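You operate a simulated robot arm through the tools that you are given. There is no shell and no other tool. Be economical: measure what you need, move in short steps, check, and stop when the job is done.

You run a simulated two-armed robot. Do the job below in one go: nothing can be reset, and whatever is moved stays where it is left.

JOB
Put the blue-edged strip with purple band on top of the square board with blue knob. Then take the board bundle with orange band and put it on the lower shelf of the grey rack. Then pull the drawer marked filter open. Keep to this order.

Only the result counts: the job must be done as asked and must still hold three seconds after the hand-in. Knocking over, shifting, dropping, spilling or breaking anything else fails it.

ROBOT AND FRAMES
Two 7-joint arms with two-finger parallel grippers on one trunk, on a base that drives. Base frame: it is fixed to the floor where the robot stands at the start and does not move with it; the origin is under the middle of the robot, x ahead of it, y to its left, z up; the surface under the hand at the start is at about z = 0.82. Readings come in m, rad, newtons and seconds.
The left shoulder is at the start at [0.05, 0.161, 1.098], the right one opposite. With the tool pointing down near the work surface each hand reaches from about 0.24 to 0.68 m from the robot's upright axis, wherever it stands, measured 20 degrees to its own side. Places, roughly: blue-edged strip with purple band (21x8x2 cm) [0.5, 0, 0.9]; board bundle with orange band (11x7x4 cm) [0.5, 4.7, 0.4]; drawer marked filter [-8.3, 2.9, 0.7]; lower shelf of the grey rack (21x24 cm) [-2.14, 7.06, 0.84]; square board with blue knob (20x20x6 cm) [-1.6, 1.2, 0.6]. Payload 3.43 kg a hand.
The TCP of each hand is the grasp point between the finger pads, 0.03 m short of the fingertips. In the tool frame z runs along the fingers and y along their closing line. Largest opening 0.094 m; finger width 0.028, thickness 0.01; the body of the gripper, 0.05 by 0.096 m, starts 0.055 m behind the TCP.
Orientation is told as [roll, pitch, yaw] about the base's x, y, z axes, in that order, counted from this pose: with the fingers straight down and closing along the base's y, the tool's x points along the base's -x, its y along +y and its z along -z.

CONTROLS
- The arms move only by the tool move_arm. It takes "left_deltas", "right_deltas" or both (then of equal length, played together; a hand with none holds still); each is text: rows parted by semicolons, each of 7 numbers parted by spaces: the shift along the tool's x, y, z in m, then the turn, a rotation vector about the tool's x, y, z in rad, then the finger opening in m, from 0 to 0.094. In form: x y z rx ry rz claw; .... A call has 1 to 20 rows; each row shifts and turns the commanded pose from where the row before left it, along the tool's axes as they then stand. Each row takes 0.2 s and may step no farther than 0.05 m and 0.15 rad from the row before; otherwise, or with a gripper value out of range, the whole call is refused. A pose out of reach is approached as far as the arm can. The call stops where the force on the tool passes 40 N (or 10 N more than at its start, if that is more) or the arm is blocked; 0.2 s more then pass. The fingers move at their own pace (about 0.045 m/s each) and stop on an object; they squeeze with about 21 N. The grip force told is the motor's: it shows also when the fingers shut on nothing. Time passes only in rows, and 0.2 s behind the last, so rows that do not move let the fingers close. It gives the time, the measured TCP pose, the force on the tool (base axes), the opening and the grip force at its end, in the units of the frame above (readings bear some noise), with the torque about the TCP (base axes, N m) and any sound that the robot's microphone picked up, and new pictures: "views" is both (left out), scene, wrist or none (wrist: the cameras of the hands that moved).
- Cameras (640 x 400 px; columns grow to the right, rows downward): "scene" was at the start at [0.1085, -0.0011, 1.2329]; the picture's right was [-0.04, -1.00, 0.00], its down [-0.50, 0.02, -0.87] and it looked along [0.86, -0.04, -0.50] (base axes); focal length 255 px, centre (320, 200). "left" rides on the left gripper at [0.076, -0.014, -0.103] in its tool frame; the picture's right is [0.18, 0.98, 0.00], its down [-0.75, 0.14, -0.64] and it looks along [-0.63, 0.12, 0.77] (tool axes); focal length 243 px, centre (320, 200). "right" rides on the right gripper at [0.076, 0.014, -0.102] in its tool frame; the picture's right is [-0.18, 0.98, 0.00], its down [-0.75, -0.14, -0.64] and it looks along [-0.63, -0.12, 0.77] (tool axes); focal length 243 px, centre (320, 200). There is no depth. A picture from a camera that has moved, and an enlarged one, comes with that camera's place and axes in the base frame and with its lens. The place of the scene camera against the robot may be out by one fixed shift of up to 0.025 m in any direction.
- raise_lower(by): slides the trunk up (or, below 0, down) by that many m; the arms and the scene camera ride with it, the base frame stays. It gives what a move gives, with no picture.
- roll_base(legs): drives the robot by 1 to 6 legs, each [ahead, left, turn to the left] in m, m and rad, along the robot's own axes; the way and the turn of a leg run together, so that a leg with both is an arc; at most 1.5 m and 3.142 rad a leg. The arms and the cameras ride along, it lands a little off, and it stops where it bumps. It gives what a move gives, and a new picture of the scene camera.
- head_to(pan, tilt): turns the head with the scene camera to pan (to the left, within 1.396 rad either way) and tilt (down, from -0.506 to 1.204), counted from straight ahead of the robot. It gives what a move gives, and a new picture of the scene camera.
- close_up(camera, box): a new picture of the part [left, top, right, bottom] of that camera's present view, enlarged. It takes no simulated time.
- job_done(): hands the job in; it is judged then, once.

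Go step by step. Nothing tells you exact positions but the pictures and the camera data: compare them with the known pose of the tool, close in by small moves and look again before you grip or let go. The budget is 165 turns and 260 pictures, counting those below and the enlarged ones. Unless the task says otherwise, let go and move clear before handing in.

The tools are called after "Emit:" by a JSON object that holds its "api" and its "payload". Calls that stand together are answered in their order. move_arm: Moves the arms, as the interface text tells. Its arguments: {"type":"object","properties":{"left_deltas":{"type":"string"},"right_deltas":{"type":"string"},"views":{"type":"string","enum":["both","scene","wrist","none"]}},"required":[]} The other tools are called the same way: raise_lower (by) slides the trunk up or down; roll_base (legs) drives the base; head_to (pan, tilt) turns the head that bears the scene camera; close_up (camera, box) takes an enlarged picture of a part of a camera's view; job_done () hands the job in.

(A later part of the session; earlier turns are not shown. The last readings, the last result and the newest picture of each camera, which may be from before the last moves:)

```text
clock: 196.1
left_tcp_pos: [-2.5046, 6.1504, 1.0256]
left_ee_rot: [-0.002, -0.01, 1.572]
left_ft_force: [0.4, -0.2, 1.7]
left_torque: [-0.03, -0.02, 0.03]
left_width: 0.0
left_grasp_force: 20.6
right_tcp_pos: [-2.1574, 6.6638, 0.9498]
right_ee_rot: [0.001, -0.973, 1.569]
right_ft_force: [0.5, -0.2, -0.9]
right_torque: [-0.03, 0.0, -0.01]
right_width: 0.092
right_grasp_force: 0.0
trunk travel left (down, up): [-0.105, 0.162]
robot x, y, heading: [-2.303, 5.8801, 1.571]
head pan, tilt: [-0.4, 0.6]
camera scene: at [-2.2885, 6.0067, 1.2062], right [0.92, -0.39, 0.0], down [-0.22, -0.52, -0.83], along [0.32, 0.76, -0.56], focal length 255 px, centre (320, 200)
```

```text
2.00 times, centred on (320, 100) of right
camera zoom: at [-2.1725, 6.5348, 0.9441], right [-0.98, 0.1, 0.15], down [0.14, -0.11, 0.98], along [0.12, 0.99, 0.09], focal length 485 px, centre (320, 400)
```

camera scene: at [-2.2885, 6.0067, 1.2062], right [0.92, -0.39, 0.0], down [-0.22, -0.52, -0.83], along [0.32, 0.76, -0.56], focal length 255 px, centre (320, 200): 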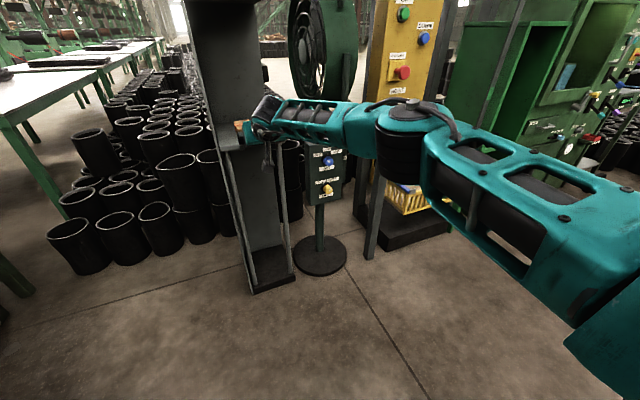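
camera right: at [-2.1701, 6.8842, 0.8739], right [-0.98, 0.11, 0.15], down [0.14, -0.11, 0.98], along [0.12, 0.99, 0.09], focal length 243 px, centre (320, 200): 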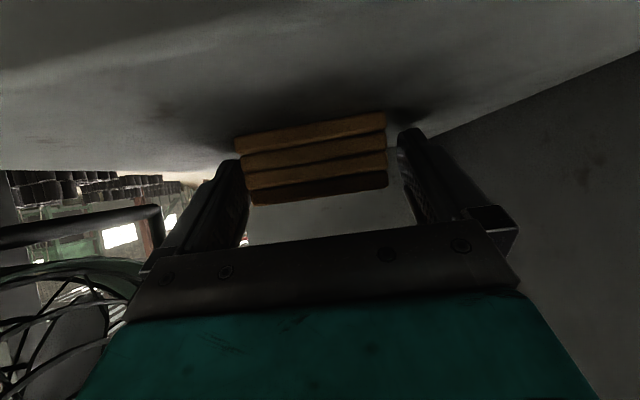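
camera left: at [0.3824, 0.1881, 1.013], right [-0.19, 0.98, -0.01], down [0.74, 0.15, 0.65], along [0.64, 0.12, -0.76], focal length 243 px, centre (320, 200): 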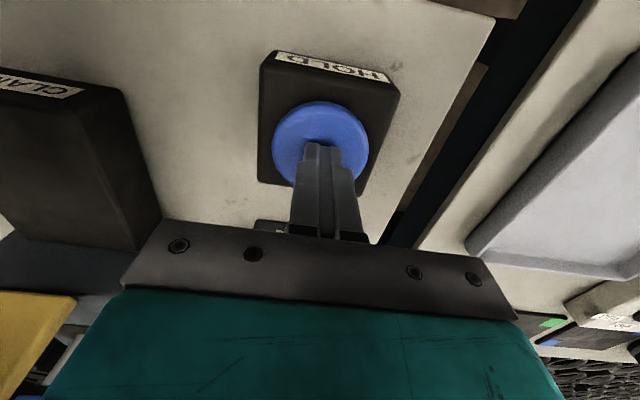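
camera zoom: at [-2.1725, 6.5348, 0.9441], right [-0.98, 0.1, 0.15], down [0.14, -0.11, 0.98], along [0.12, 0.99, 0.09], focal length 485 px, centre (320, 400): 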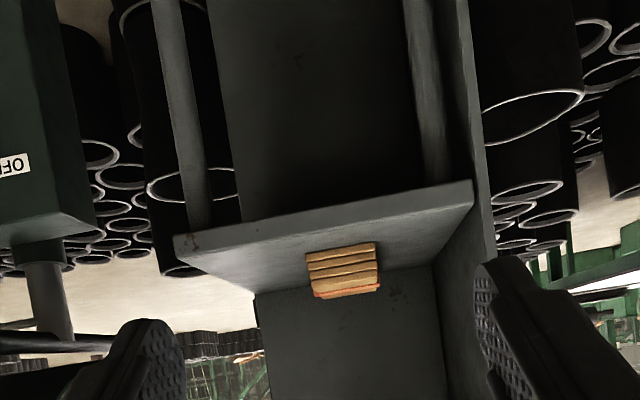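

Bundle sits on the lower shelf. Now retract the right arm, turn to face −x and look toward the drawer at [-8.3, 2.9].

Emit:
{"api": "move_arm", "payload": {"right_deltas": "0.0224 0.02 -0.0331 0 0 0 0.06; 0.0224 0.02 -0.0331 0 0 0 0.06; 0.0224 0.02 -0.0331 0 0 0 0.06; 0.0224 0.02 -0.0331 0 0 0 0.06; 0.0224 0.02 -0.0331 0 0 0 0.06; 0.0224 0 -0.0331 0 0 0 0.06; 0.0224 0 -0.0331 0 0 0 0.06; 0.0224 0 -0.0331 0 0 0 0.06", "views": "none"}}

Emit:
{"api": "roll_base", "payload": {"legs": [[0, 0, 1.57]]}}

Emit:
{"api": "head_to", "payload": {"pan": 0.15, "tilt": 0.15}}

```text
clock: 197.9
left_tcp_pos: [-2.5047, 6.1503, 1.0252]
left_ee_rot: [-0.004, -0.011, 1.572]
left_ft_force: [-1.1, -0.4, -1.2]
left_torque: [-0.01, -0.07, 0.02]
left_width: 0.0
left_grasp_force: 20.6
right_tcp_pos: [-2.2585, 6.343, 0.9515]
right_ee_rot: [0.002, -0.976, 1.567]
right_ft_force: [0.2, 0.2, -0.4]
right_torque: [0.02, -0.01, -0.01]
right_width: 0.0601
right_grasp_force: 0.0
trunk travel left (down, up): [-0.105, 0.162]
robot x, y, heading: [-2.3029, 5.8811, 1.571]
head pan, tilt: [-0.4, 0.6]
```

```text
clock: 202.1
left_tcp_pos: [-2.566, 5.6744, 1.0259]
left_ee_rot: [-0.003, -0.011, -3.127]
left_ft_force: [0.1, -0.7, 0.3]
left_torque: [0.0, 0.02, -0.03]
left_width: 0.0001
left_grasp_force: 21.0
right_tcp_pos: [-2.7636, 5.9203, 0.9503]
right_ee_rot: [0.0, -0.973, -3.127]
right_ft_force: [-0.1, -0.5, -0.3]
right_torque: [-0.01, 0.01, 0.0]
right_width: 0.06
right_grasp_force: 0.0
trunk travel left (down, up): [-0.105, 0.162]
robot x, y, heading: [-2.3002, 5.8794, -3.126]
head pan, tilt: [-0.4, 0.6]
camera scene: at [-2.4449, 5.9181, 1.2061], right [0.38, 0.93, 0.0], down [0.52, -0.21, -0.83], along [-0.76, 0.31, -0.56], focal length 255 px, centre (320, 200)
```

scene: 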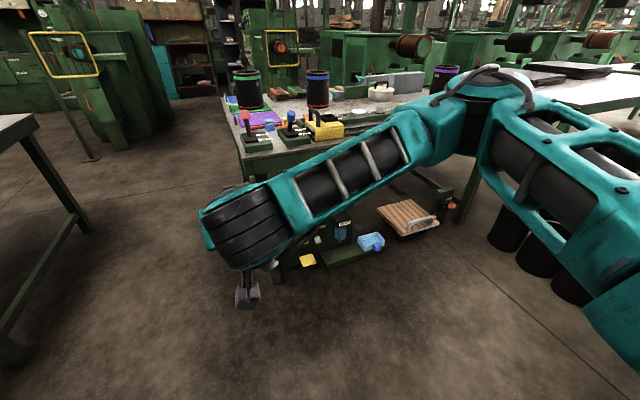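

```text
clock: 203.1
left_tcp_pos: [-2.5668, 5.6755, 1.0251]
left_ee_rot: [-0.004, -0.011, -3.128]
left_ft_force: [-0.3, -0.2, -1.0]
left_torque: [-0.02, -0.02, -0.02]
left_width: 0.0001
left_grasp_force: 21.1
right_tcp_pos: [-2.7636, 5.9193, 0.9493]
right_ee_rot: [0.0, -0.974, -3.13]
right_ft_force: [0.1, -0.2, -0.2]
right_torque: [0.02, 0.0, 0.0]
right_width: 0.0601
right_grasp_force: 0.0
trunk travel left (down, up): [-0.105, 0.162]
robot x, y, heading: [-2.3002, 5.8838, -3.125]
head pan, tilt: [0.15, 0.15]
camera scene: at [-2.4545, 5.8698, 1.2475], right [-0.16, 0.99, 0.0], down [0.15, 0.02, -0.99], along [-0.98, -0.16, -0.15], focal length 255 px, centre (320, 200)
```

scene: 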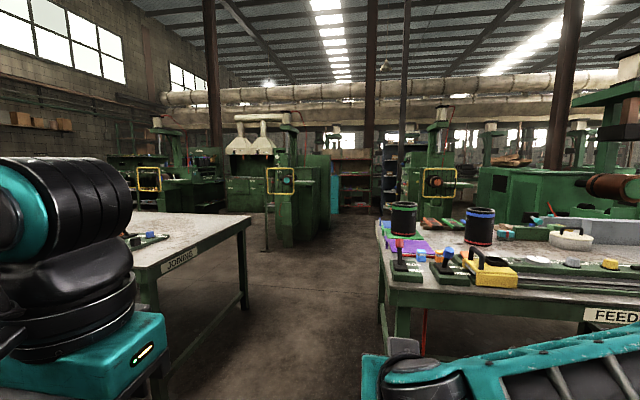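

Emit:
{"api": "close_up", "payload": {"camera": "scene", "box": [120, 110, 400, 270]}}

Emit:
{"api": "head_to", "payload": {"pan": 0.9, "tilt": 0.2}}

```text
2.29 times, centred on (260, 190) of scene
camera zoom: at [-2.4545, 5.8698, 1.2475], right [-0.16, 0.99, 0.0], down [0.15, 0.02, -0.99], along [-0.98, -0.16, -0.15], focal length 582 px, centre (457, 223)
```

zoom: 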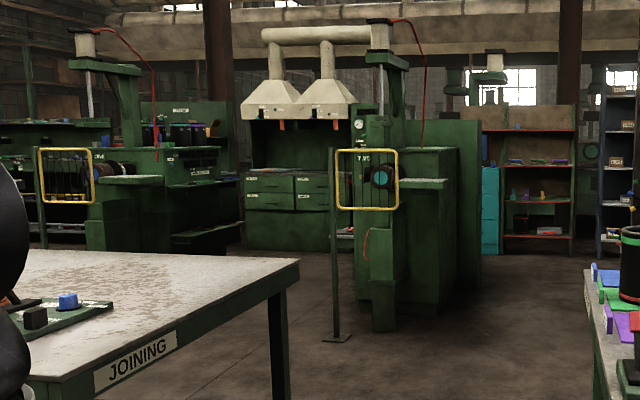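

```text
clock: 204.2
left_tcp_pos: [-2.5653, 5.6746, 1.0247]
left_ee_rot: [-0.004, -0.01, -3.126]
left_ft_force: [0.6, -0.5, 0.0]
left_torque: [-0.03, 0.01, 0.0]
left_width: 0.0001
left_grasp_force: 20.9
right_tcp_pos: [-2.7642, 5.9198, 0.9496]
right_ee_rot: [0.002, -0.975, -3.127]
right_ft_force: [0.2, 0.2, -0.2]
right_torque: [0.01, -0.01, 0.03]
right_width: 0.06
right_grasp_force: 0.0
trunk travel left (down, up): [-0.105, 0.162]
robot x, y, heading: [-2.3034, 5.8852, -3.129]
head pan, tilt: [0.901, 0.201]
camera scene: at [-2.4199, 5.8112, 1.2429], right [-0.79, 0.61, 0.0], down [0.12, 0.16, -0.98], along [-0.6, -0.78, -0.2], focal length 255 px, centre (320, 200)
```

scene: 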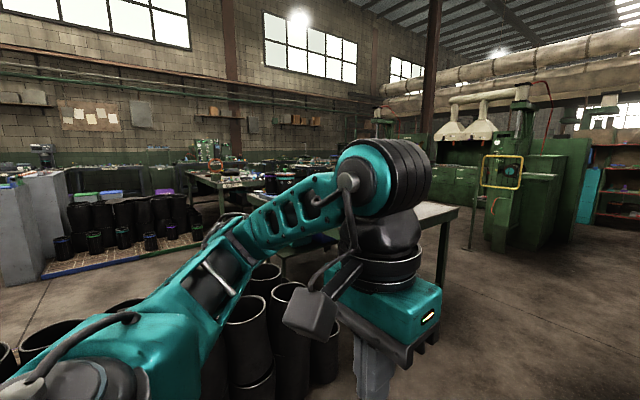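

A hooded green cabinet with drawers lies ahead-left beyond two tables; there's a ~0.87 m gap between JOINING and FEEDING at y≈5.54. I'll raise the trunk and line up with the gap.

Emit:
{"api": "raise_lower", "payload": {"by": 0.16}}

Emit:
{"api": "roll_base", "payload": {"legs": [[0, 0.345, 0], [0.3, 0, -0.013]]}}

Emit:
{"api": "head_to", "payload": {"pan": 0.0, "tilt": 0.6}}

```text
clock: 206.0
left_tcp_pos: [-2.5662, 5.6743, 1.185]
left_ee_rot: [-0.002, -0.011, -3.126]
left_ft_force: [-0.4, 1.1, 0.5]
left_torque: [-0.01, 0.0, -0.01]
left_width: 0.0
left_grasp_force: 21.3
right_tcp_pos: [-2.7644, 5.9185, 1.1091]
right_ee_rot: [-0.002, -0.974, -3.127]
right_ft_force: [-0.3, 0.1, 0.4]
right_torque: [0.02, 0.01, 0.01]
right_width: 0.0601
right_grasp_force: 0.1
trunk travel left (down, up): [-0.265, 0.002]
robot x, y, heading: [-2.2986, 5.8829, -3.127]
head pan, tilt: [0.901, 0.201]
```

```text
clock: 211.3
left_tcp_pos: [-2.8622, 5.3302, 1.1845]
left_ee_rot: [-0.003, -0.011, -3.141]
left_ft_force: [-0.2, 0.2, 0.0]
left_torque: [-0.02, -0.02, 0.01]
left_width: 0.0003
left_grasp_force: 20.7
right_tcp_pos: [-3.0556, 5.5771, 1.1096]
right_ee_rot: [0.001, -0.973, 3.139]
right_ft_force: [-0.2, -0.2, -1.0]
right_torque: [0.01, 0.01, 0.02]
right_width: 0.06
right_grasp_force: 0.0
trunk travel left (down, up): [-0.265, 0.002]
robot x, y, heading: [-2.5934, 5.5347, -3.147]
head pan, tilt: [0.901, 0.201]
camera scene: at [-2.7142, 5.4635, 1.4028], right [-0.78, 0.62, 0.0], down [0.12, 0.16, -0.98], along [-0.61, -0.77, -0.2], focal length 255 px, centre (320, 200)
```

scene: 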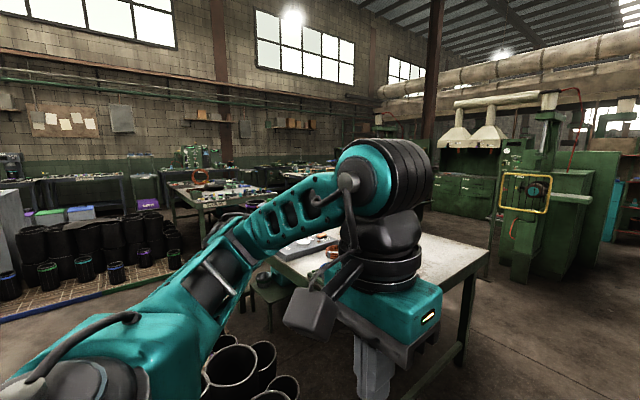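

```text
clock: 212.5
left_tcp_pos: [-2.8619, 5.33, 1.1855]
left_ee_rot: [-0.003, -0.01, -3.143]
left_ft_force: [0.1, 0.1, 0.9]
left_torque: [-0.01, -0.02, -0.04]
left_width: 0.0
left_grasp_force: 21.3
right_tcp_pos: [-3.0555, 5.5764, 1.1094]
right_ee_rot: [0.002, -0.973, 3.141]
right_ft_force: [0.1, -0.4, -0.7]
right_torque: [0.02, -0.02, 0.0]
right_width: 0.06
right_grasp_force: 0.1
trunk travel left (down, up): [-0.265, 0.002]
robot x, y, heading: [-2.5955, 5.5333, -3.142]
head pan, tilt: [0.0, 0.6]
camera scene: at [-2.7441, 5.5364, 1.3661], right [0.0, 1.0, 0.0], down [0.56, 0.0, -0.83], along [-0.83, 0.0, -0.56], focal length 255 px, centre (320, 200)
```

scene: 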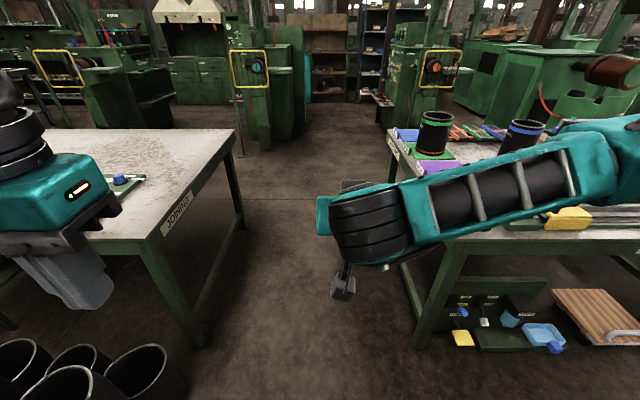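

Gap spans y≈4.97–5.94 (≈0.97 m). Drive through its centre (y≈5.46) to x≈−4.8.

Emit:
{"api": "roll_base", "payload": {"legs": [[0, 0.07, 0], [1.1, 0, 0], [1.1, 0, 0]]}}

Emit:
{"api": "head_to", "payload": {"pan": 0.35, "tilt": 0.4}}

```text
clock: 224.2
left_tcp_pos: [-5.0652, 5.2556, 1.185]
left_ee_rot: [-0.004, -0.01, 3.139]
left_ft_force: [0.3, -0.3, 0.2]
left_torque: [-0.02, 0.0, 0.01]
left_width: 0.0
left_grasp_force: 21.3
right_tcp_pos: [-5.257, 5.5021, 1.1103]
right_ee_rot: [0.001, -0.975, 3.136]
right_ft_force: [-0.6, 0.1, -0.4]
right_torque: [-0.02, 0.03, 0.01]
right_width: 0.0601
right_grasp_force: 0.1
trunk travel left (down, up): [-0.265, 0.002]
robot x, y, heading: [-4.7946, 5.4505, 3.139]
head pan, tilt: [0.0, 0.6]
camera scene: at [-4.946, 5.4607, 1.3661], right [0.0, 1.0, 0.0], down [0.57, 0.0, -0.82], along [-0.82, 0.0, -0.57], focal length 255 px, centre (320, 200)
```

scene: 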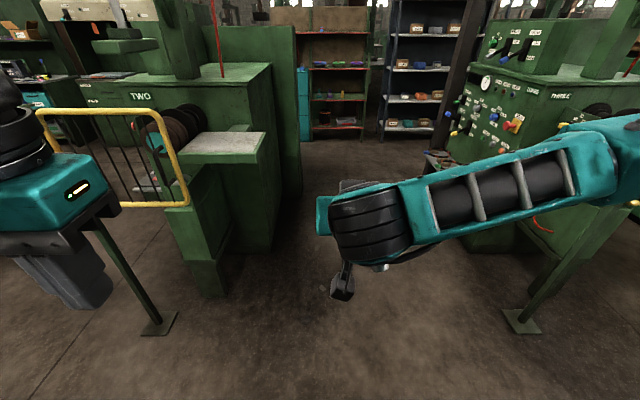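

```text
clock: 225.1
left_tcp_pos: [-5.0649, 5.2546, 1.1856]
left_ee_rot: [-0.006, -0.012, 3.137]
left_ft_force: [-0.3, -0.3, 1.1]
left_torque: [0.0, 0.02, -0.03]
left_width: 0.0
left_grasp_force: 20.8
right_tcp_pos: [-5.2571, 5.5019, 1.1102]
right_ee_rot: [0.001, -0.974, 3.136]
right_ft_force: [-0.3, 0.8, 0.0]
right_torque: [-0.04, -0.02, -0.02]
right_width: 0.0602
right_grasp_force: 0.0
trunk travel left (down, up): [-0.265, 0.002]
robot x, y, heading: [-4.7967, 5.4581, 3.136]
head pan, tilt: [0.351, 0.4]
camera scene: at [-4.9446, 5.4289, 1.3843], right [-0.34, 0.94, 0.0], down [0.37, 0.13, -0.92], along [-0.87, -0.31, -0.39], focal length 255 px, centre (320, 200)
```

scene: 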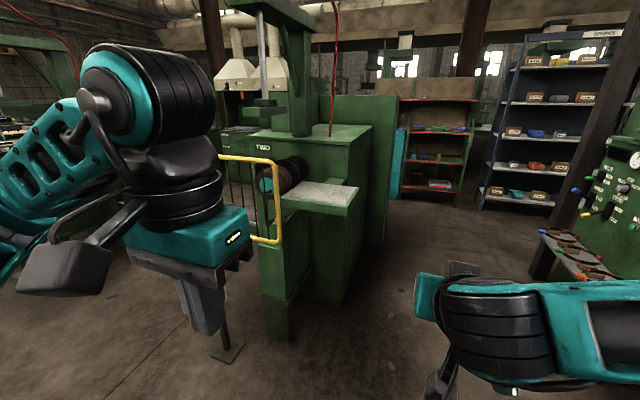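

Machine TWO and its guard are ahead-left; I'll turn left to face −y and look down the aisle behind the JOINING table.

Emit:
{"api": "roll_base", "payload": {"legs": [[0, 0, 1.57]]}}

Emit:
{"api": "head_to", "payload": {"pan": -0.3, "tilt": 0.4}}

```text
clock: 229.2
left_tcp_pos: [-4.5968, 5.1854, 1.1851]
left_ee_rot: [-0.004, -0.011, -1.587]
left_ft_force: [-0.2, 0.3, 0.2]
left_torque: [0.0, 0.01, -0.04]
left_width: 0.0
left_grasp_force: 21.1
right_tcp_pos: [-4.8473, 4.9954, 1.1105]
right_ee_rot: [0.0, -0.974, -1.591]
right_ft_force: [0.3, -0.1, -0.3]
right_torque: [-0.01, 0.02, -0.01]
right_width: 0.0599
right_grasp_force: 0.1
trunk travel left (down, up): [-0.265, 0.002]
robot x, y, heading: [-4.7962, 5.4616, -1.591]
head pan, tilt: [0.351, 0.4]
camera scene: at [-4.7877, 5.3326, 1.3843], right [-0.95, -0.33, 0.0], down [-0.13, 0.37, -0.92], along [0.3, -0.87, -0.39], focal length 255 px, centre (320, 200)
```

scene: 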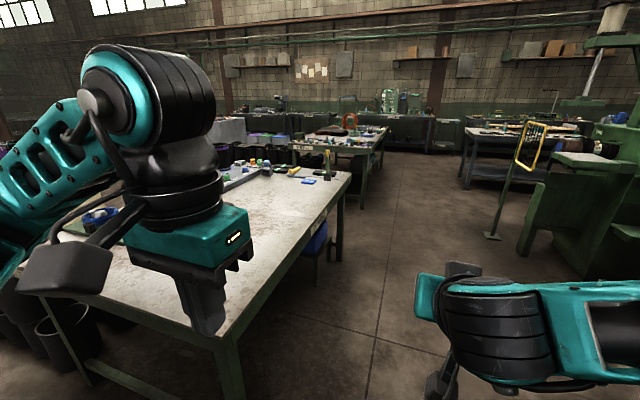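

```text
clock: 230.3
left_tcp_pos: [-4.5973, 5.1857, 1.1852]
left_ee_rot: [-0.003, -0.01, -1.588]
left_ft_force: [-0.8, 0.3, 0.2]
left_torque: [0.02, 0.0, -0.04]
left_width: 0.0002
left_grasp_force: 20.5
right_tcp_pos: [-4.8475, 4.9956, 1.1093]
right_ee_rot: [0.001, -0.974, -1.592]
right_ft_force: [0.3, 0.0, -0.2]
right_torque: [-0.02, -0.03, 0.01]
right_width: 0.06
right_grasp_force: 0.0
trunk travel left (down, up): [-0.265, 0.002]
robot x, y, heading: [-4.7964, 5.4544, -1.588]
head pan, tilt: [-0.3, 0.4]
camera scene: at [-4.847, 5.3321, 1.3843], right [-0.95, 0.31, 0.0], down [0.12, 0.37, -0.92], along [-0.29, -0.88, -0.39], focal length 255 px, centre (320, 200)
```

scene: 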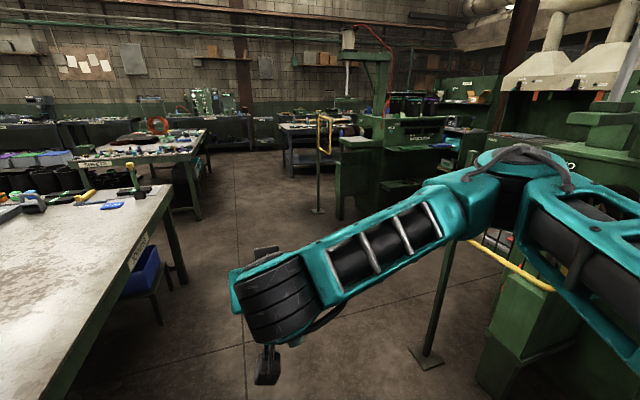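

Aisle is clear: go to x≈−4.95 and drive south to y≈3.3.

Emit:
{"api": "roll_base", "payload": {"legs": [[0, -0.13, 0.017], [1.1, 0, 0], [1.0, 0, 0]]}}

Emit:
{"api": "head_to", "payload": {"pan": -1.2, "tilt": 0.3}}

```text
clock: 242.1
left_tcp_pos: [-4.7453, 3.0938, 1.1852]
left_ee_rot: [-0.001, -0.011, -1.586]
left_ft_force: [-0.7, 0.2, -0.6]
left_torque: [0.0, 0.01, 0.0]
left_width: 0.0
left_grasp_force: 20.7
right_tcp_pos: [-4.9964, 2.9026, 1.1096]
right_ee_rot: [-0.001, -0.975, -1.587]
right_ft_force: [-0.1, -0.9, 0.1]
right_torque: [0.01, -0.01, -0.03]
right_width: 0.0599
right_grasp_force: 0.0
trunk travel left (down, up): [-0.265, 0.002]
robot x, y, heading: [-4.9443, 3.3665, -1.586]
head pan, tilt: [-0.3, 0.4]
camera scene: at [-4.9965, 3.2399, 1.3843], right [-0.95, 0.31, 0.0], down [0.12, 0.37, -0.92], along [-0.29, -0.88, -0.39], focal length 255 px, centre (320, 200)
```

scene: 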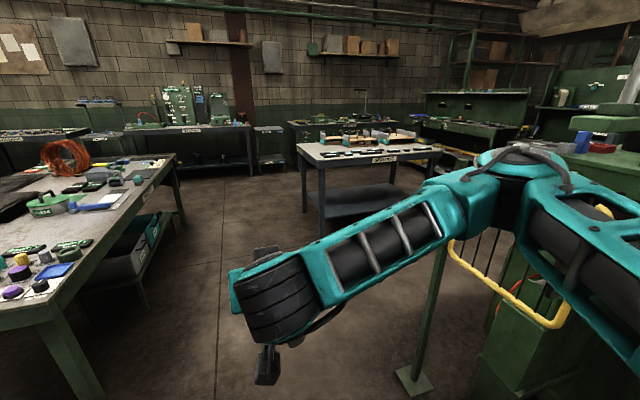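

```text
clock: 243.3
left_tcp_pos: [-4.7471, 3.094, 1.186]
left_ee_rot: [-0.003, -0.01, -1.586]
left_ft_force: [0.2, 0.5, 0.0]
left_torque: [0.0, 0.02, -0.01]
left_width: 0.0
left_grasp_force: 21.4
right_tcp_pos: [-4.9954, 2.9039, 1.1098]
right_ee_rot: [0.001, -0.975, -1.588]
right_ft_force: [0.5, -0.5, 0.7]
right_torque: [-0.01, 0.03, 0.02]
right_width: 0.0599
right_grasp_force: 0.1
trunk travel left (down, up): [-0.265, 0.002]
robot x, y, heading: [-4.9459, 3.3648, -1.587]
head pan, tilt: [-1.201, 0.3]
camera scene: at [-5.0552, 3.2958, 1.3936], right [-0.35, 0.94, 0.0], down [0.28, 0.1, -0.96], along [-0.9, -0.33, -0.3], focal length 255 px, centre (320, 200)
```

scene: 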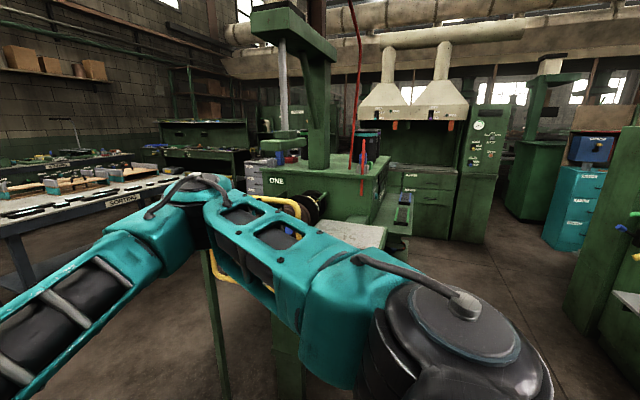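

Emit:
{"api": "close_up", "payload": {"camera": "scene", "box": [370, 90, 640, 260]}}

Emit:
{"api": "close_up", "payload": {"camera": "scene", "box": [385, 150, 485, 210]}}

Emit:
{"api": "close_up", "payload": {"camera": "scene", "box": [540, 120, 620, 260]}}

```text
2.35 times, centred on (505, 175) of scene
camera zoom: at [-5.0552, 3.2958, 1.3936], right [-0.35, 0.94, 0.0], down [0.28, 0.1, -0.96], along [-0.9, -0.33, -0.3], focal length 599 px, centre (-115, 259)
```

zoom: 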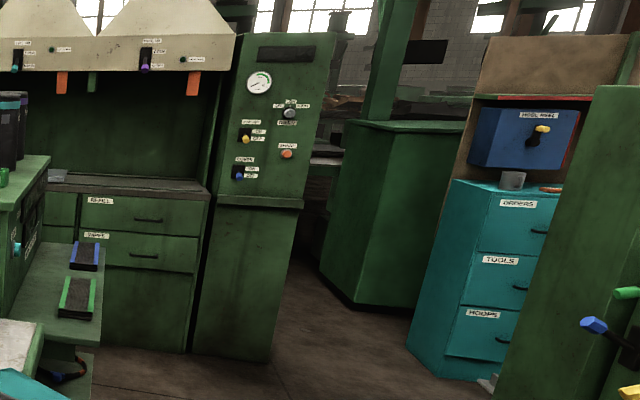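

```text
6.40 times, centred on (435, 180) of scene
camera zoom: at [-5.0552, 3.2958, 1.3936], right [-0.35, 0.94, 0.0], down [0.28, 0.1, -0.96], along [-0.9, -0.33, -0.3], focal length 1630 px, centre (-416, 328)
```

zoom: 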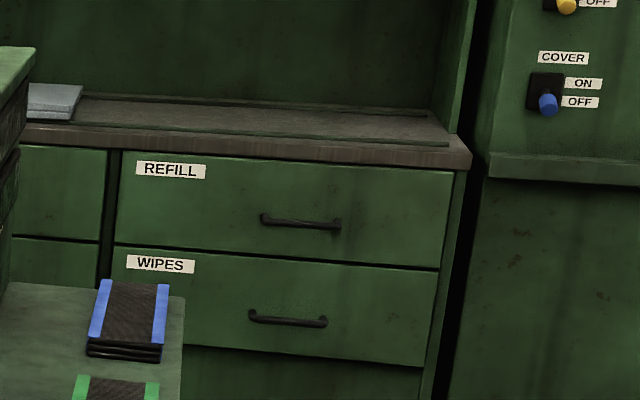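

```text
2.86 times, centred on (580, 190) of scene
camera zoom: at [-5.0552, 3.2958, 1.3936], right [-0.35, 0.94, 0.0], down [0.28, 0.1, -0.96], along [-0.9, -0.33, -0.3], focal length 728 px, centre (-423, 229)
```

zoom: 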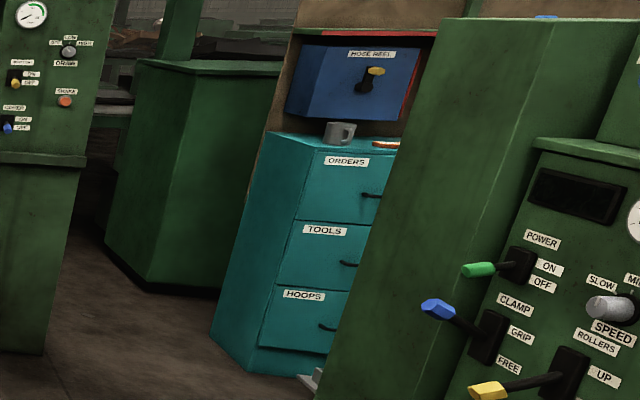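

The hooded cabinet has REFILL/WIPES on its right column; FILTER should be in the left column. I'll enter the lane between machines ONE and TWO (y≈3.85).

Emit:
{"api": "roll_base", "payload": {"legs": [[0, 0, -1.555], [0, -0.48, 0], [1.0, 0, 0]]}}

Emit:
{"api": "head_to", "payload": {"pan": 0.25, "tilt": 0.5}}

```text
clock: 256.6
left_tcp_pos: [-6.2139, 3.6454, 1.1867]
left_ee_rot: [-0.003, -0.009, 3.141]
left_ft_force: [-0.3, 0.0, 0.9]
left_torque: [0.04, 0.0, -0.01]
left_width: 0.0
left_grasp_force: 20.9
right_tcp_pos: [-6.4104, 3.8928, 1.109]
right_ee_rot: [0.0, -0.975, 3.139]
right_ft_force: [-0.1, 0.0, 0.9]
right_torque: [0.0, 0.0, -0.02]
right_width: 0.0602
right_grasp_force: 0.0
trunk travel left (down, up): [-0.265, 0.002]
robot x, y, heading: [-5.9474, 3.8493, 3.143]
head pan, tilt: [-1.201, 0.3]
camera scene: at [-6.0429, 3.9388, 1.3936], right [0.93, 0.36, 0.0], down [0.11, -0.28, -0.96], along [-0.34, 0.89, -0.3], focal length 255 px, centre (320, 200)
```

scene: 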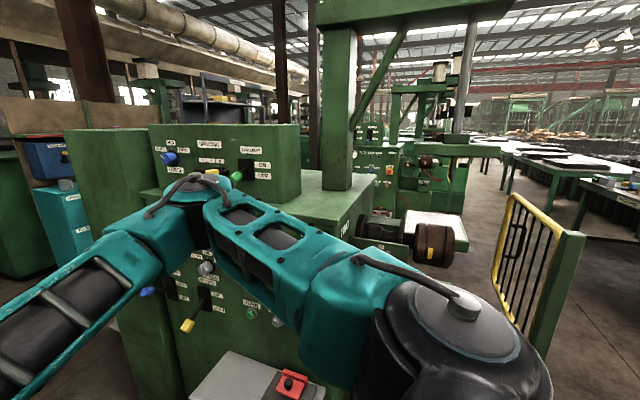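

```text
clock: 258.2
left_tcp_pos: [-6.2153, 3.6457, 1.1842]
left_ee_rot: [-0.003, -0.011, 3.142]
left_ft_force: [-0.5, 0.8, 0.0]
left_torque: [-0.01, 0.02, -0.03]
left_width: 0.0
left_grasp_force: 20.5
right_tcp_pos: [-6.4094, 3.8905, 1.1105]
right_ee_rot: [0.002, -0.974, 3.141]
right_ft_force: [-0.8, 0.4, -0.3]
right_torque: [-0.01, -0.01, 0.0]
right_width: 0.0599
right_grasp_force: 0.0
trunk travel left (down, up): [-0.265, 0.002]
robot x, y, heading: [-5.9482, 3.8479, 3.144]
head pan, tilt: [0.25, 0.499]
camera scene: at [-6.0972, 3.8294, 1.3752], right [-0.25, 0.97, 0.0], down [0.46, 0.12, -0.88], along [-0.85, -0.22, -0.48], focal length 255 px, centre (320, 200)
```

scene: 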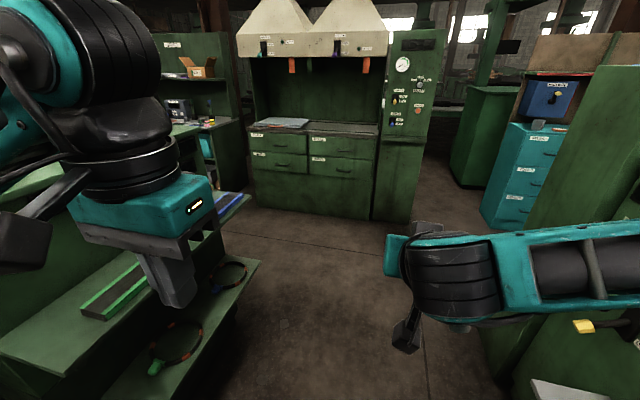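

Emit:
{"api": "close_up", "payload": {"camera": "scene", "box": [235, 110, 385, 225]}}

```text
3.48 times, centred on (310, 168) of scene
camera zoom: at [-6.0972, 3.8294, 1.3752], right [-0.25, 0.97, 0.0], down [0.46, 0.12, -0.88], along [-0.85, -0.22, -0.48], focal length 886 px, centre (355, 313)
```

zoom: 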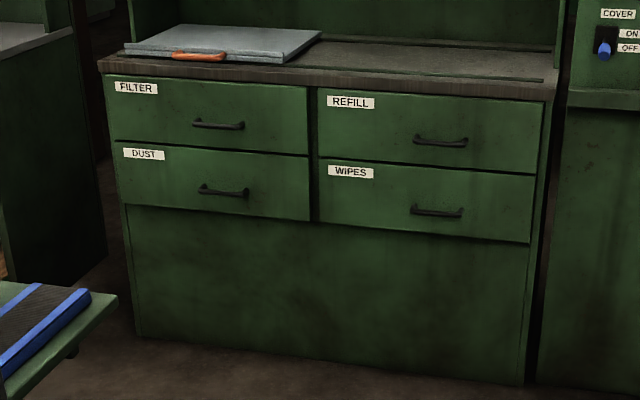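

FILTER is the top-left drawer, handle ≈[-8.2, 2.92, 0.70]. I'll advance in the lane, lower the trunk, and set the left hand pointing forward with fingers closing vertically.

Emit:
{"api": "roll_base", "payload": {"legs": [[0, 0.15, 0], [0.75, 0, 0]]}}

Emit:
{"api": "move_arm", "payload": {"left_deltas": "-0.045 0 0 0 0 0 0; -0.045 0 0 0 -0.1 0 0.03; -0.045 0 0 0 -0.1 0 0.06; -0.03 0 0.03 0 -0.14 0 0.06; -0.02 0 0.03 0 -0.14 0 0.06; 0 0 0 0 -0.14 0 0.06; 0 0 0 0 -0.14 0 0.06; 0 0 0 0 -0.14 0 0.06; 0 0 0 0 -0.14 0 0.06; 0 0 0 0 -0.14 0 0.06; 0 0 0 0 -0.14 0 0.06; 0 0 0 0 -0.14 0 0.06; 0 0 0 0 -0.1 0 0.06; 0 0 0 0 0 0 0.06", "views": "both"}}

```text
clock: 263.8
left_tcp_pos: [-6.9644, 3.4955, 1.1853]
left_ee_rot: [-0.003, -0.01, 3.14]
left_ft_force: [-0.2, 0.5, 0.5]
left_torque: [-0.01, -0.01, 0.01]
left_width: 0.0
left_grasp_force: 21.1
right_tcp_pos: [-7.1579, 3.743, 1.1093]
right_ee_rot: [0.0, -0.975, 3.14]
right_ft_force: [0.0, -0.1, -0.1]
right_torque: [0.01, -0.01, -0.03]
right_width: 0.0602
right_grasp_force: 0.0
trunk travel left (down, up): [-0.265, 0.002]
robot x, y, heading: [-6.6953, 3.7, 3.145]
head pan, tilt: [0.25, 0.499]
camera scene: at [-6.8466, 3.6798, 1.3751], right [-0.24, 0.97, 0.0], down [0.46, 0.12, -0.88], along [-0.85, -0.21, -0.48], focal length 255 px, centre (320, 200)
```

scene: 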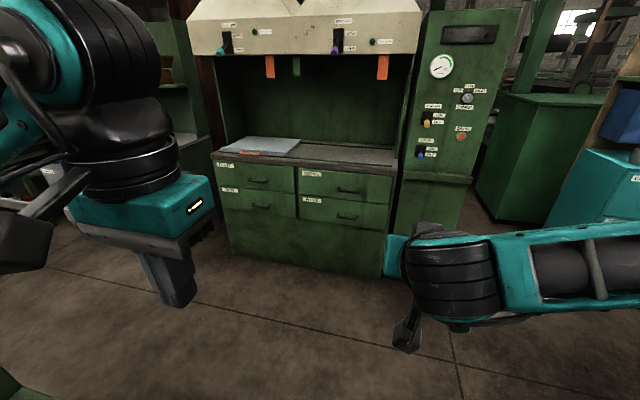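

```text
clock: 266.8
left_tcp_pos: [-7.1652, 3.4959, 1.1457]
left_ee_rot: [-0.011, -1.191, -3.134]
left_ft_force: [0.0, -0.2, 0.0]
left_torque: [-0.02, 0.03, 0.0]
left_width: 0.0597
left_grasp_force: 0.0
left hand out of reach, approached as far as the arm can: row 11, 12, 13
right_tcp_pos: [-7.1568, 3.7436, 1.1089]
right_ee_rot: [0.001, -0.972, 3.138]
right_ft_force: [0.7, -0.6, 0.7]
right_torque: [-0.01, 0.01, 0.0]
right_width: 0.06
right_grasp_force: 0.1
trunk travel left (down, up): [-0.265, 0.002]
robot x, y, heading: [-6.6976, 3.701, 3.137]
head pan, tilt: [0.25, 0.499]
camera scene: at [-6.8463, 3.6798, 1.3752], right [-0.24, 0.97, 0.0], down [0.46, 0.12, -0.88], along [-0.85, -0.21, -0.48], focal length 255 px, centre (320, 200)
camera left: at [-7.0414, 3.5105, 1.1143], right [0.07, -0.98, -0.17], down [0.32, -0.15, 0.94], along [-0.95, -0.12, 0.3], focal length 243 px, centre (320, 200)
```

scene: 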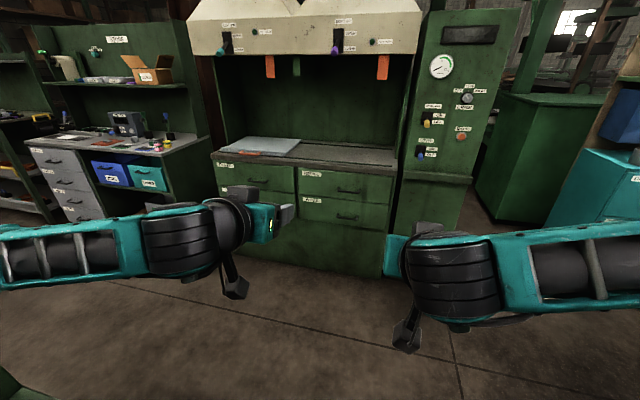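
left: 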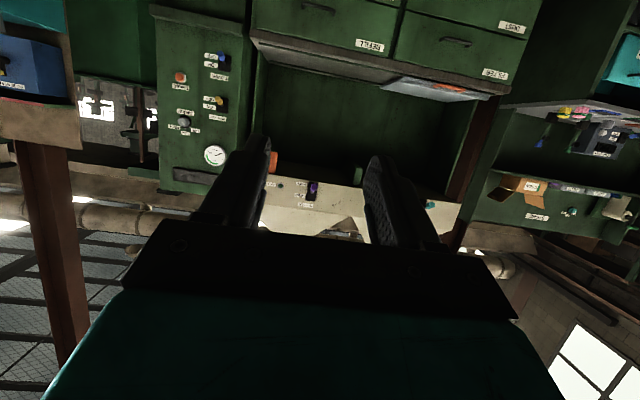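

Pitch reached 22° below horizontal, which is fine. Now roll the fingers to close vertically.

Emit:
{"api": "move_arm", "payload": {"left_deltas": "0 0 0 0 0 -0.14 0.06; 0 0 0 0 0 -0.14 0.06; 0 0 0 0 0 -0.14 0.06; 0 0 0 0 0 -0.14 0.06; 0 0 0 0 0 -0.14 0.06; 0 0 0 0 0 -0.14 0.06; 0 0 0 0 0 -0.14 0.06; 0 0 0 0 0 -0.14 0.06; 0 0 0 0 0 -0.14 0.06; 0 0 0 0 0 -0.14 0.06; 0 0 0 0 0 -0.14 0.06; 0 0 0 0 0 0 0.06", "views": "both"}}

```text
clock: 269.4
left_tcp_pos: [-7.163, 3.4965, 1.1471]
left_ee_rot: [-1.192, -0.024, -1.583]
left_ft_force: [0.6, -0.3, 0.0]
left_torque: [0.01, -0.01, 0.0]
left_width: 0.0602
left_grasp_force: 0.1
right_tcp_pos: [-7.1574, 3.7429, 1.109]
right_ee_rot: [0.001, -0.974, 3.137]
right_ft_force: [1.1, -0.3, 0.2]
right_torque: [0.02, 0.0, -0.02]
right_width: 0.0603
right_grasp_force: 0.1
trunk travel left (down, up): [-0.265, 0.002]
robot x, y, heading: [-6.6947, 3.6967, 3.136]
head pan, tilt: [0.25, 0.499]
camera scene: at [-6.8463, 3.6798, 1.3752], right [-0.24, 0.97, 0.0], down [0.46, 0.12, -0.88], along [-0.85, -0.21, -0.48], focal length 255 px, centre (320, 200)
camera left: at [-7.0741, 3.5727, 1.1966], right [0.37, 0.16, -0.92], down [0.64, -0.76, 0.12], along [-0.68, -0.63, -0.38], focal length 243 px, centre (320, 200)
```

scene: 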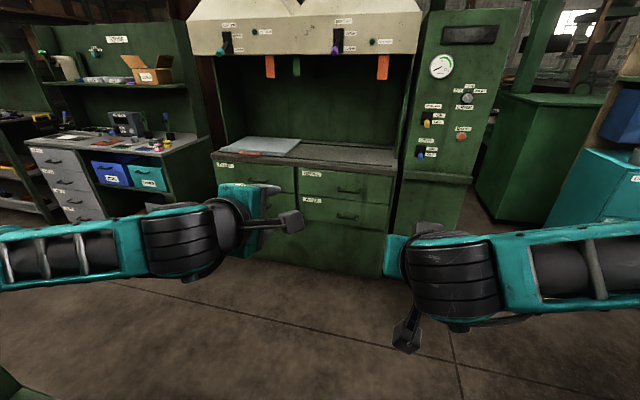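
left: 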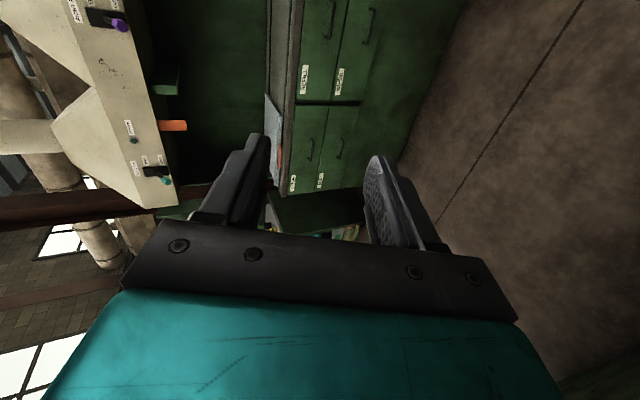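

Fingers now close vertically, tool forward and 22° down. Handle confirmed at ≈[-8.2, 2.92, 0.70]. Move the base to about (−7.5, 3.3) and lower the trunk.

Emit:
{"api": "roll_base", "payload": {"legs": [[0.75, 0, 0], [0, 0.38, 0]]}}

Emit:
{"api": "raise_lower", "payload": {"by": -0.2}}

Emit:
{"api": "close_up", "payload": {"camera": "left", "box": [0, 0, 640, 400]}}

```text
clock: 277.0
left_tcp_pos: [-7.9131, 3.1144, 1.1474]
left_ee_rot: [-1.189, -0.024, -1.583]
left_ft_force: [-0.3, 0.5, 0.7]
left_torque: [-0.04, 0.02, -0.02]
left_width: 0.0601
left_grasp_force: 0.0
right_tcp_pos: [-7.9075, 3.3604, 1.1107]
right_ee_rot: [-0.001, -0.974, 3.139]
right_ft_force: [1.0, 0.1, -0.3]
right_torque: [0.01, 0.01, 0.0]
right_width: 0.0599
right_grasp_force: 0.1
trunk travel left (down, up): [-0.265, 0.002]
robot x, y, heading: [-7.4487, 3.3157, 3.144]
head pan, tilt: [0.25, 0.499]
camera scene: at [-7.5956, 3.2974, 1.3752], right [-0.25, 0.97, 0.0], down [0.46, 0.12, -0.88], along [-0.85, -0.22, -0.48], focal length 255 px, centre (320, 200)
```

scene: 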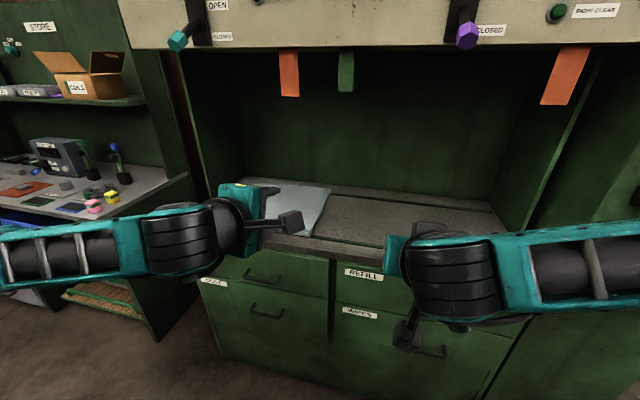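

```text
clock: 279.2
left_tcp_pos: [-7.9131, 3.1129, 0.9476]
left_ee_rot: [-1.189, -0.025, -1.581]
left_ft_force: [-0.1, -0.2, -0.2]
left_torque: [0.01, 0.0, -0.03]
left_width: 0.06
left_grasp_force: 0.0
right_tcp_pos: [-7.9067, 3.3613, 0.9111]
right_ee_rot: [0.002, -0.974, 3.14]
right_ft_force: [0.4, -0.1, 0.5]
right_torque: [0.01, 0.02, 0.0]
right_width: 0.0599
right_grasp_force: 0.0
trunk travel left (down, up): [-0.065, 0.202]
robot x, y, heading: [-7.4469, 3.3195, 3.14]
head pan, tilt: [0.25, 0.499]
```

```text
1.00 times, centred on (320, 200) of left (not enlarged: the box is as wide or as high as the picture)
camera zoom: at [-7.8231, 3.19, 0.9966], right [0.37, 0.16, -0.92], down [0.64, -0.76, 0.13], along [-0.68, -0.63, -0.38], focal length 243 px, centre (320, 200)
```

zoom: 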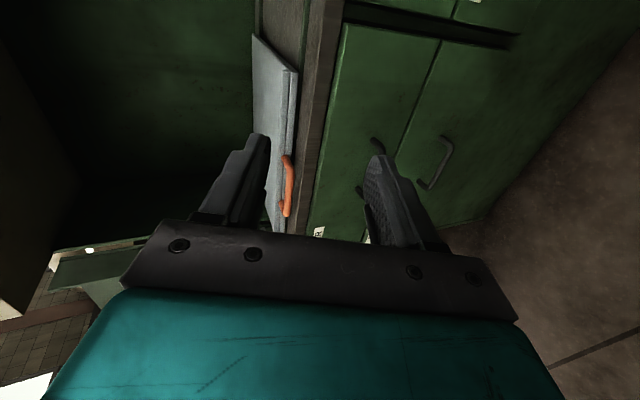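

Handle's bar at ≈[-8.178, 2.932, 0.70]. Move the left hand to a pre-grasp point 9 cm short.

Emit:
{"api": "move_arm", "payload": {"left_deltas": "-0.0226 0.0164 0.03 0 0 0 0.06; -0.0226 0.0164 0.03 0 0 0 0.06; -0.0226 0.0164 0.03 0 0 0 0.06; -0.0226 0.0164 0.03 0 0 0 0.06; -0.0226 0.0164 0.03 0 0 0 0.06; -0.0226 0.0164 0.03 0 0 0 0.06; -0.0226 0.0164 0.03 0 0 0 0.06; -0.0226 0.0164 0.03 0 0 0 0.06; 0 0 0 0 0 0 0.06", "views": "both"}}

Emit:
{"api": "close_up", "payload": {"camera": "left", "box": [200, 60, 460, 240]}}

```text
clock: 281.2
left_tcp_pos: [-7.9951, 2.9977, 0.8509]
left_ee_rot: [-1.19, -0.025, -1.584]
left_ft_force: [0.4, -0.7, 0.7]
left_torque: [-0.02, 0.01, -0.01]
left_width: 0.0601
left_grasp_force: 0.0
left hand out of reach, approached as far as the arm can: row 1, 2, 3, 4, 5, 6, 7
right_tcp_pos: [-7.9072, 3.3606, 0.9103]
right_ee_rot: [0.0, -0.974, 3.139]
right_ft_force: [0.6, -0.1, 0.1]
right_torque: [0.02, -0.01, -0.01]
right_width: 0.0598
right_grasp_force: 0.0
trunk travel left (down, up): [-0.065, 0.202]
robot x, y, heading: [-7.4451, 3.315, 3.138]
head pan, tilt: [0.25, 0.499]
camera scene: at [-7.5957, 3.2976, 1.1752], right [-0.25, 0.97, 0.0], down [0.46, 0.12, -0.88], along [-0.85, -0.22, -0.48], focal length 255 px, centre (320, 200)
camera left: at [-7.9049, 3.0739, 0.9007], right [0.37, 0.16, -0.92], down [0.64, -0.76, 0.13], along [-0.68, -0.63, -0.38], focal length 243 px, centre (320, 200)
```

scene: 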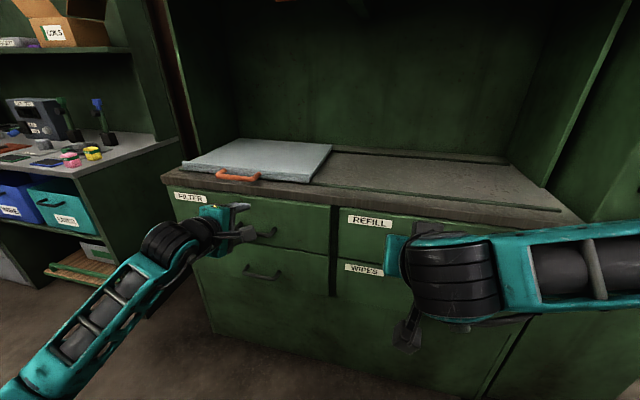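
left: 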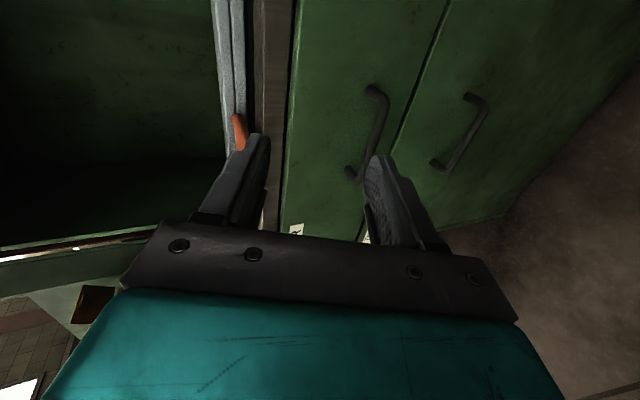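

```text
2.22 times, centred on (330, 150) of left
camera zoom: at [-7.9049, 3.0739, 0.9007], right [0.37, 0.16, -0.92], down [0.64, -0.76, 0.13], along [-0.68, -0.63, -0.38], focal length 539 px, centre (298, 311)
```

zoom: 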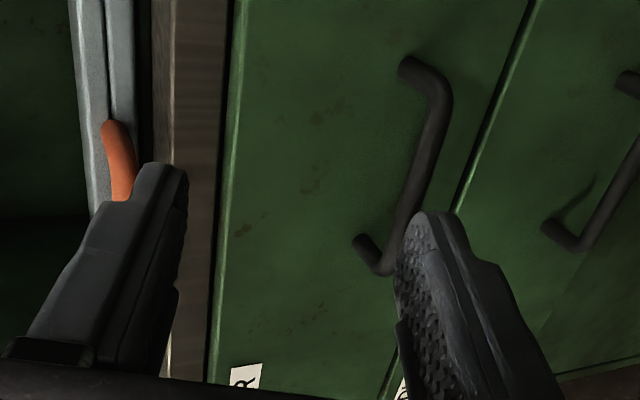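

The arm is near a limit here, so I use the base and trunk instead: left 0.05, ahead 0.07, down 0.06.

Emit:
{"api": "roll_base", "payload": {"legs": [[0.06, 0.055, 0]]}}

Emit:
{"api": "raise_lower", "payload": {"by": -0.06}}

Emit:
{"api": "move_arm", "payload": {"left_deltas": "0 0.0372 0.0148 0 0 0 0.06; 0 0.0186 0.0074 0 0 0 0.06; 0 0 0 0 0 0 0.06", "views": "both"}}

Emit:
{"api": "close_up", "payload": {"camera": "left", "box": [200, 40, 460, 240]}}

```text
clock: 282.3
left_tcp_pos: [-8.056, 2.943, 0.8526]
left_ee_rot: [-1.19, -0.024, -1.582]
left_ft_force: [-0.9, 0.2, 0.0]
left_torque: [-0.02, -0.01, 0.02]
left_width: 0.0602
left_grasp_force: 0.1
right_tcp_pos: [-7.9675, 3.3052, 0.9093]
right_ee_rot: [0.0, -0.975, 3.14]
right_ft_force: [0.4, -0.1, 0.6]
right_torque: [0.0, -0.03, -0.02]
right_width: 0.0599
right_grasp_force: 0.0
trunk travel left (down, up): [-0.065, 0.202]
robot x, y, heading: [-7.5054, 3.2637, 3.145]
head pan, tilt: [0.25, 0.499]
camera scene: at [-7.656, 3.2428, 1.1752], right [-0.25, 0.97, 0.0], down [0.46, 0.12, -0.88], along [-0.85, -0.22, -0.48], focal length 255 px, centre (320, 200)
```

scene: 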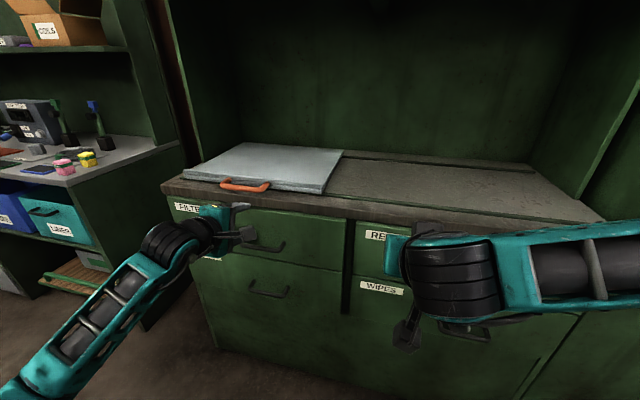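

```text
clock: 283.3
left_tcp_pos: [-8.0545, 2.9427, 0.7922]
left_ee_rot: [-1.19, -0.024, -1.584]
left_ft_force: [0.5, -1.0, -0.2]
left_torque: [-0.01, -0.01, -0.01]
left_width: 0.0601
left_grasp_force: 0.1
right_tcp_pos: [-7.9684, 3.306, 0.8502]
right_ee_rot: [0.001, -0.976, 3.14]
right_ft_force: [0.7, -0.3, -0.1]
right_torque: [0.0, 0.03, -0.01]
right_width: 0.06
right_grasp_force: 0.1
trunk travel left (down, up): [-0.005, 0.262]
robot x, y, heading: [-7.5041, 3.2573, 3.143]
head pan, tilt: [0.25, 0.499]
```

```text
clock: 284.1
left_tcp_pos: [-8.0548, 2.941, 0.7312]
left_ee_rot: [-1.189, -0.027, -1.582]
left_ft_force: [-0.3, 0.1, 1.1]
left_torque: [0.03, 0.02, 0.02]
left_width: 0.06
left_grasp_force: 0.1
right_tcp_pos: [-7.9685, 3.3061, 0.8512]
right_ee_rot: [0.0, -0.972, 3.138]
right_ft_force: [-0.7, -0.7, 0.3]
right_torque: [0.02, -0.02, -0.01]
right_width: 0.06
right_grasp_force: 0.1
trunk travel left (down, up): [-0.005, 0.262]
robot x, y, heading: [-7.5048, 3.2636, 3.146]
head pan, tilt: [0.25, 0.499]
camera scene: at [-7.6559, 3.2429, 1.1152], right [-0.25, 0.97, 0.0], down [0.46, 0.12, -0.88], along [-0.85, -0.22, -0.48], focal length 255 px, centre (320, 200)
camera left: at [-7.9647, 3.0179, 0.7811], right [0.37, 0.16, -0.92], down [0.64, -0.76, 0.13], along [-0.68, -0.63, -0.38], focal length 243 px, centre (320, 200)
```

scene: 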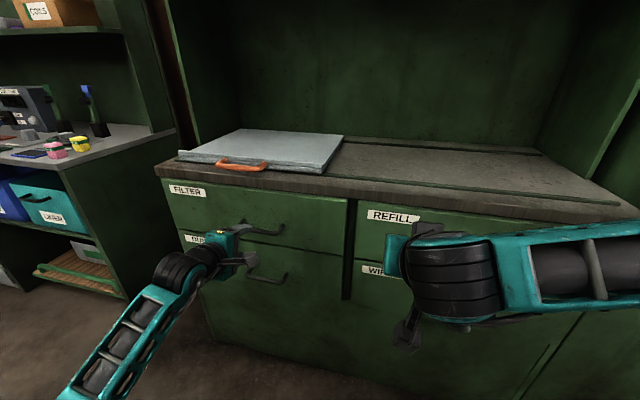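
left: 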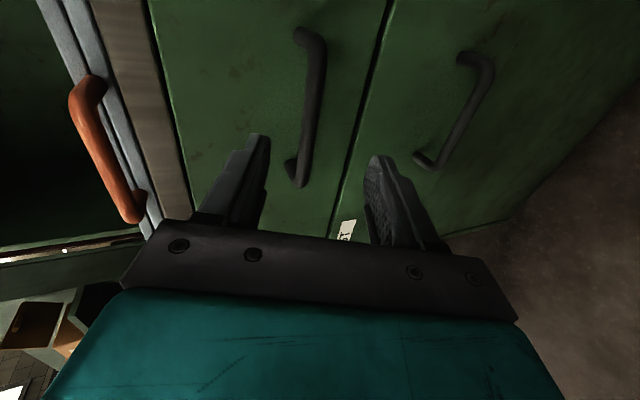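

```text
2.00 times, centred on (330, 140) of left
camera zoom: at [-7.9647, 3.0179, 0.7811], right [0.37, 0.16, -0.92], down [0.64, -0.76, 0.13], along [-0.68, -0.63, -0.38], focal length 485 px, centre (300, 320)
```

zoom: 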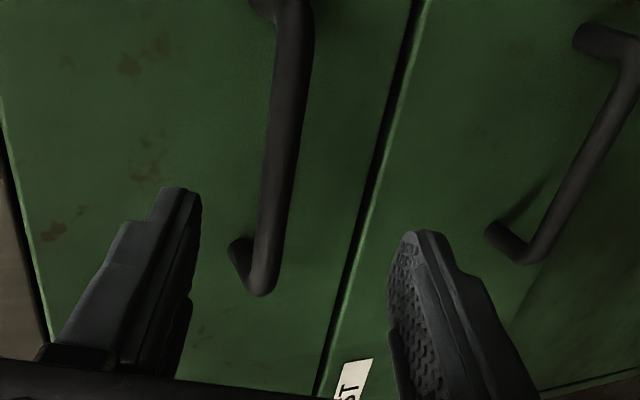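

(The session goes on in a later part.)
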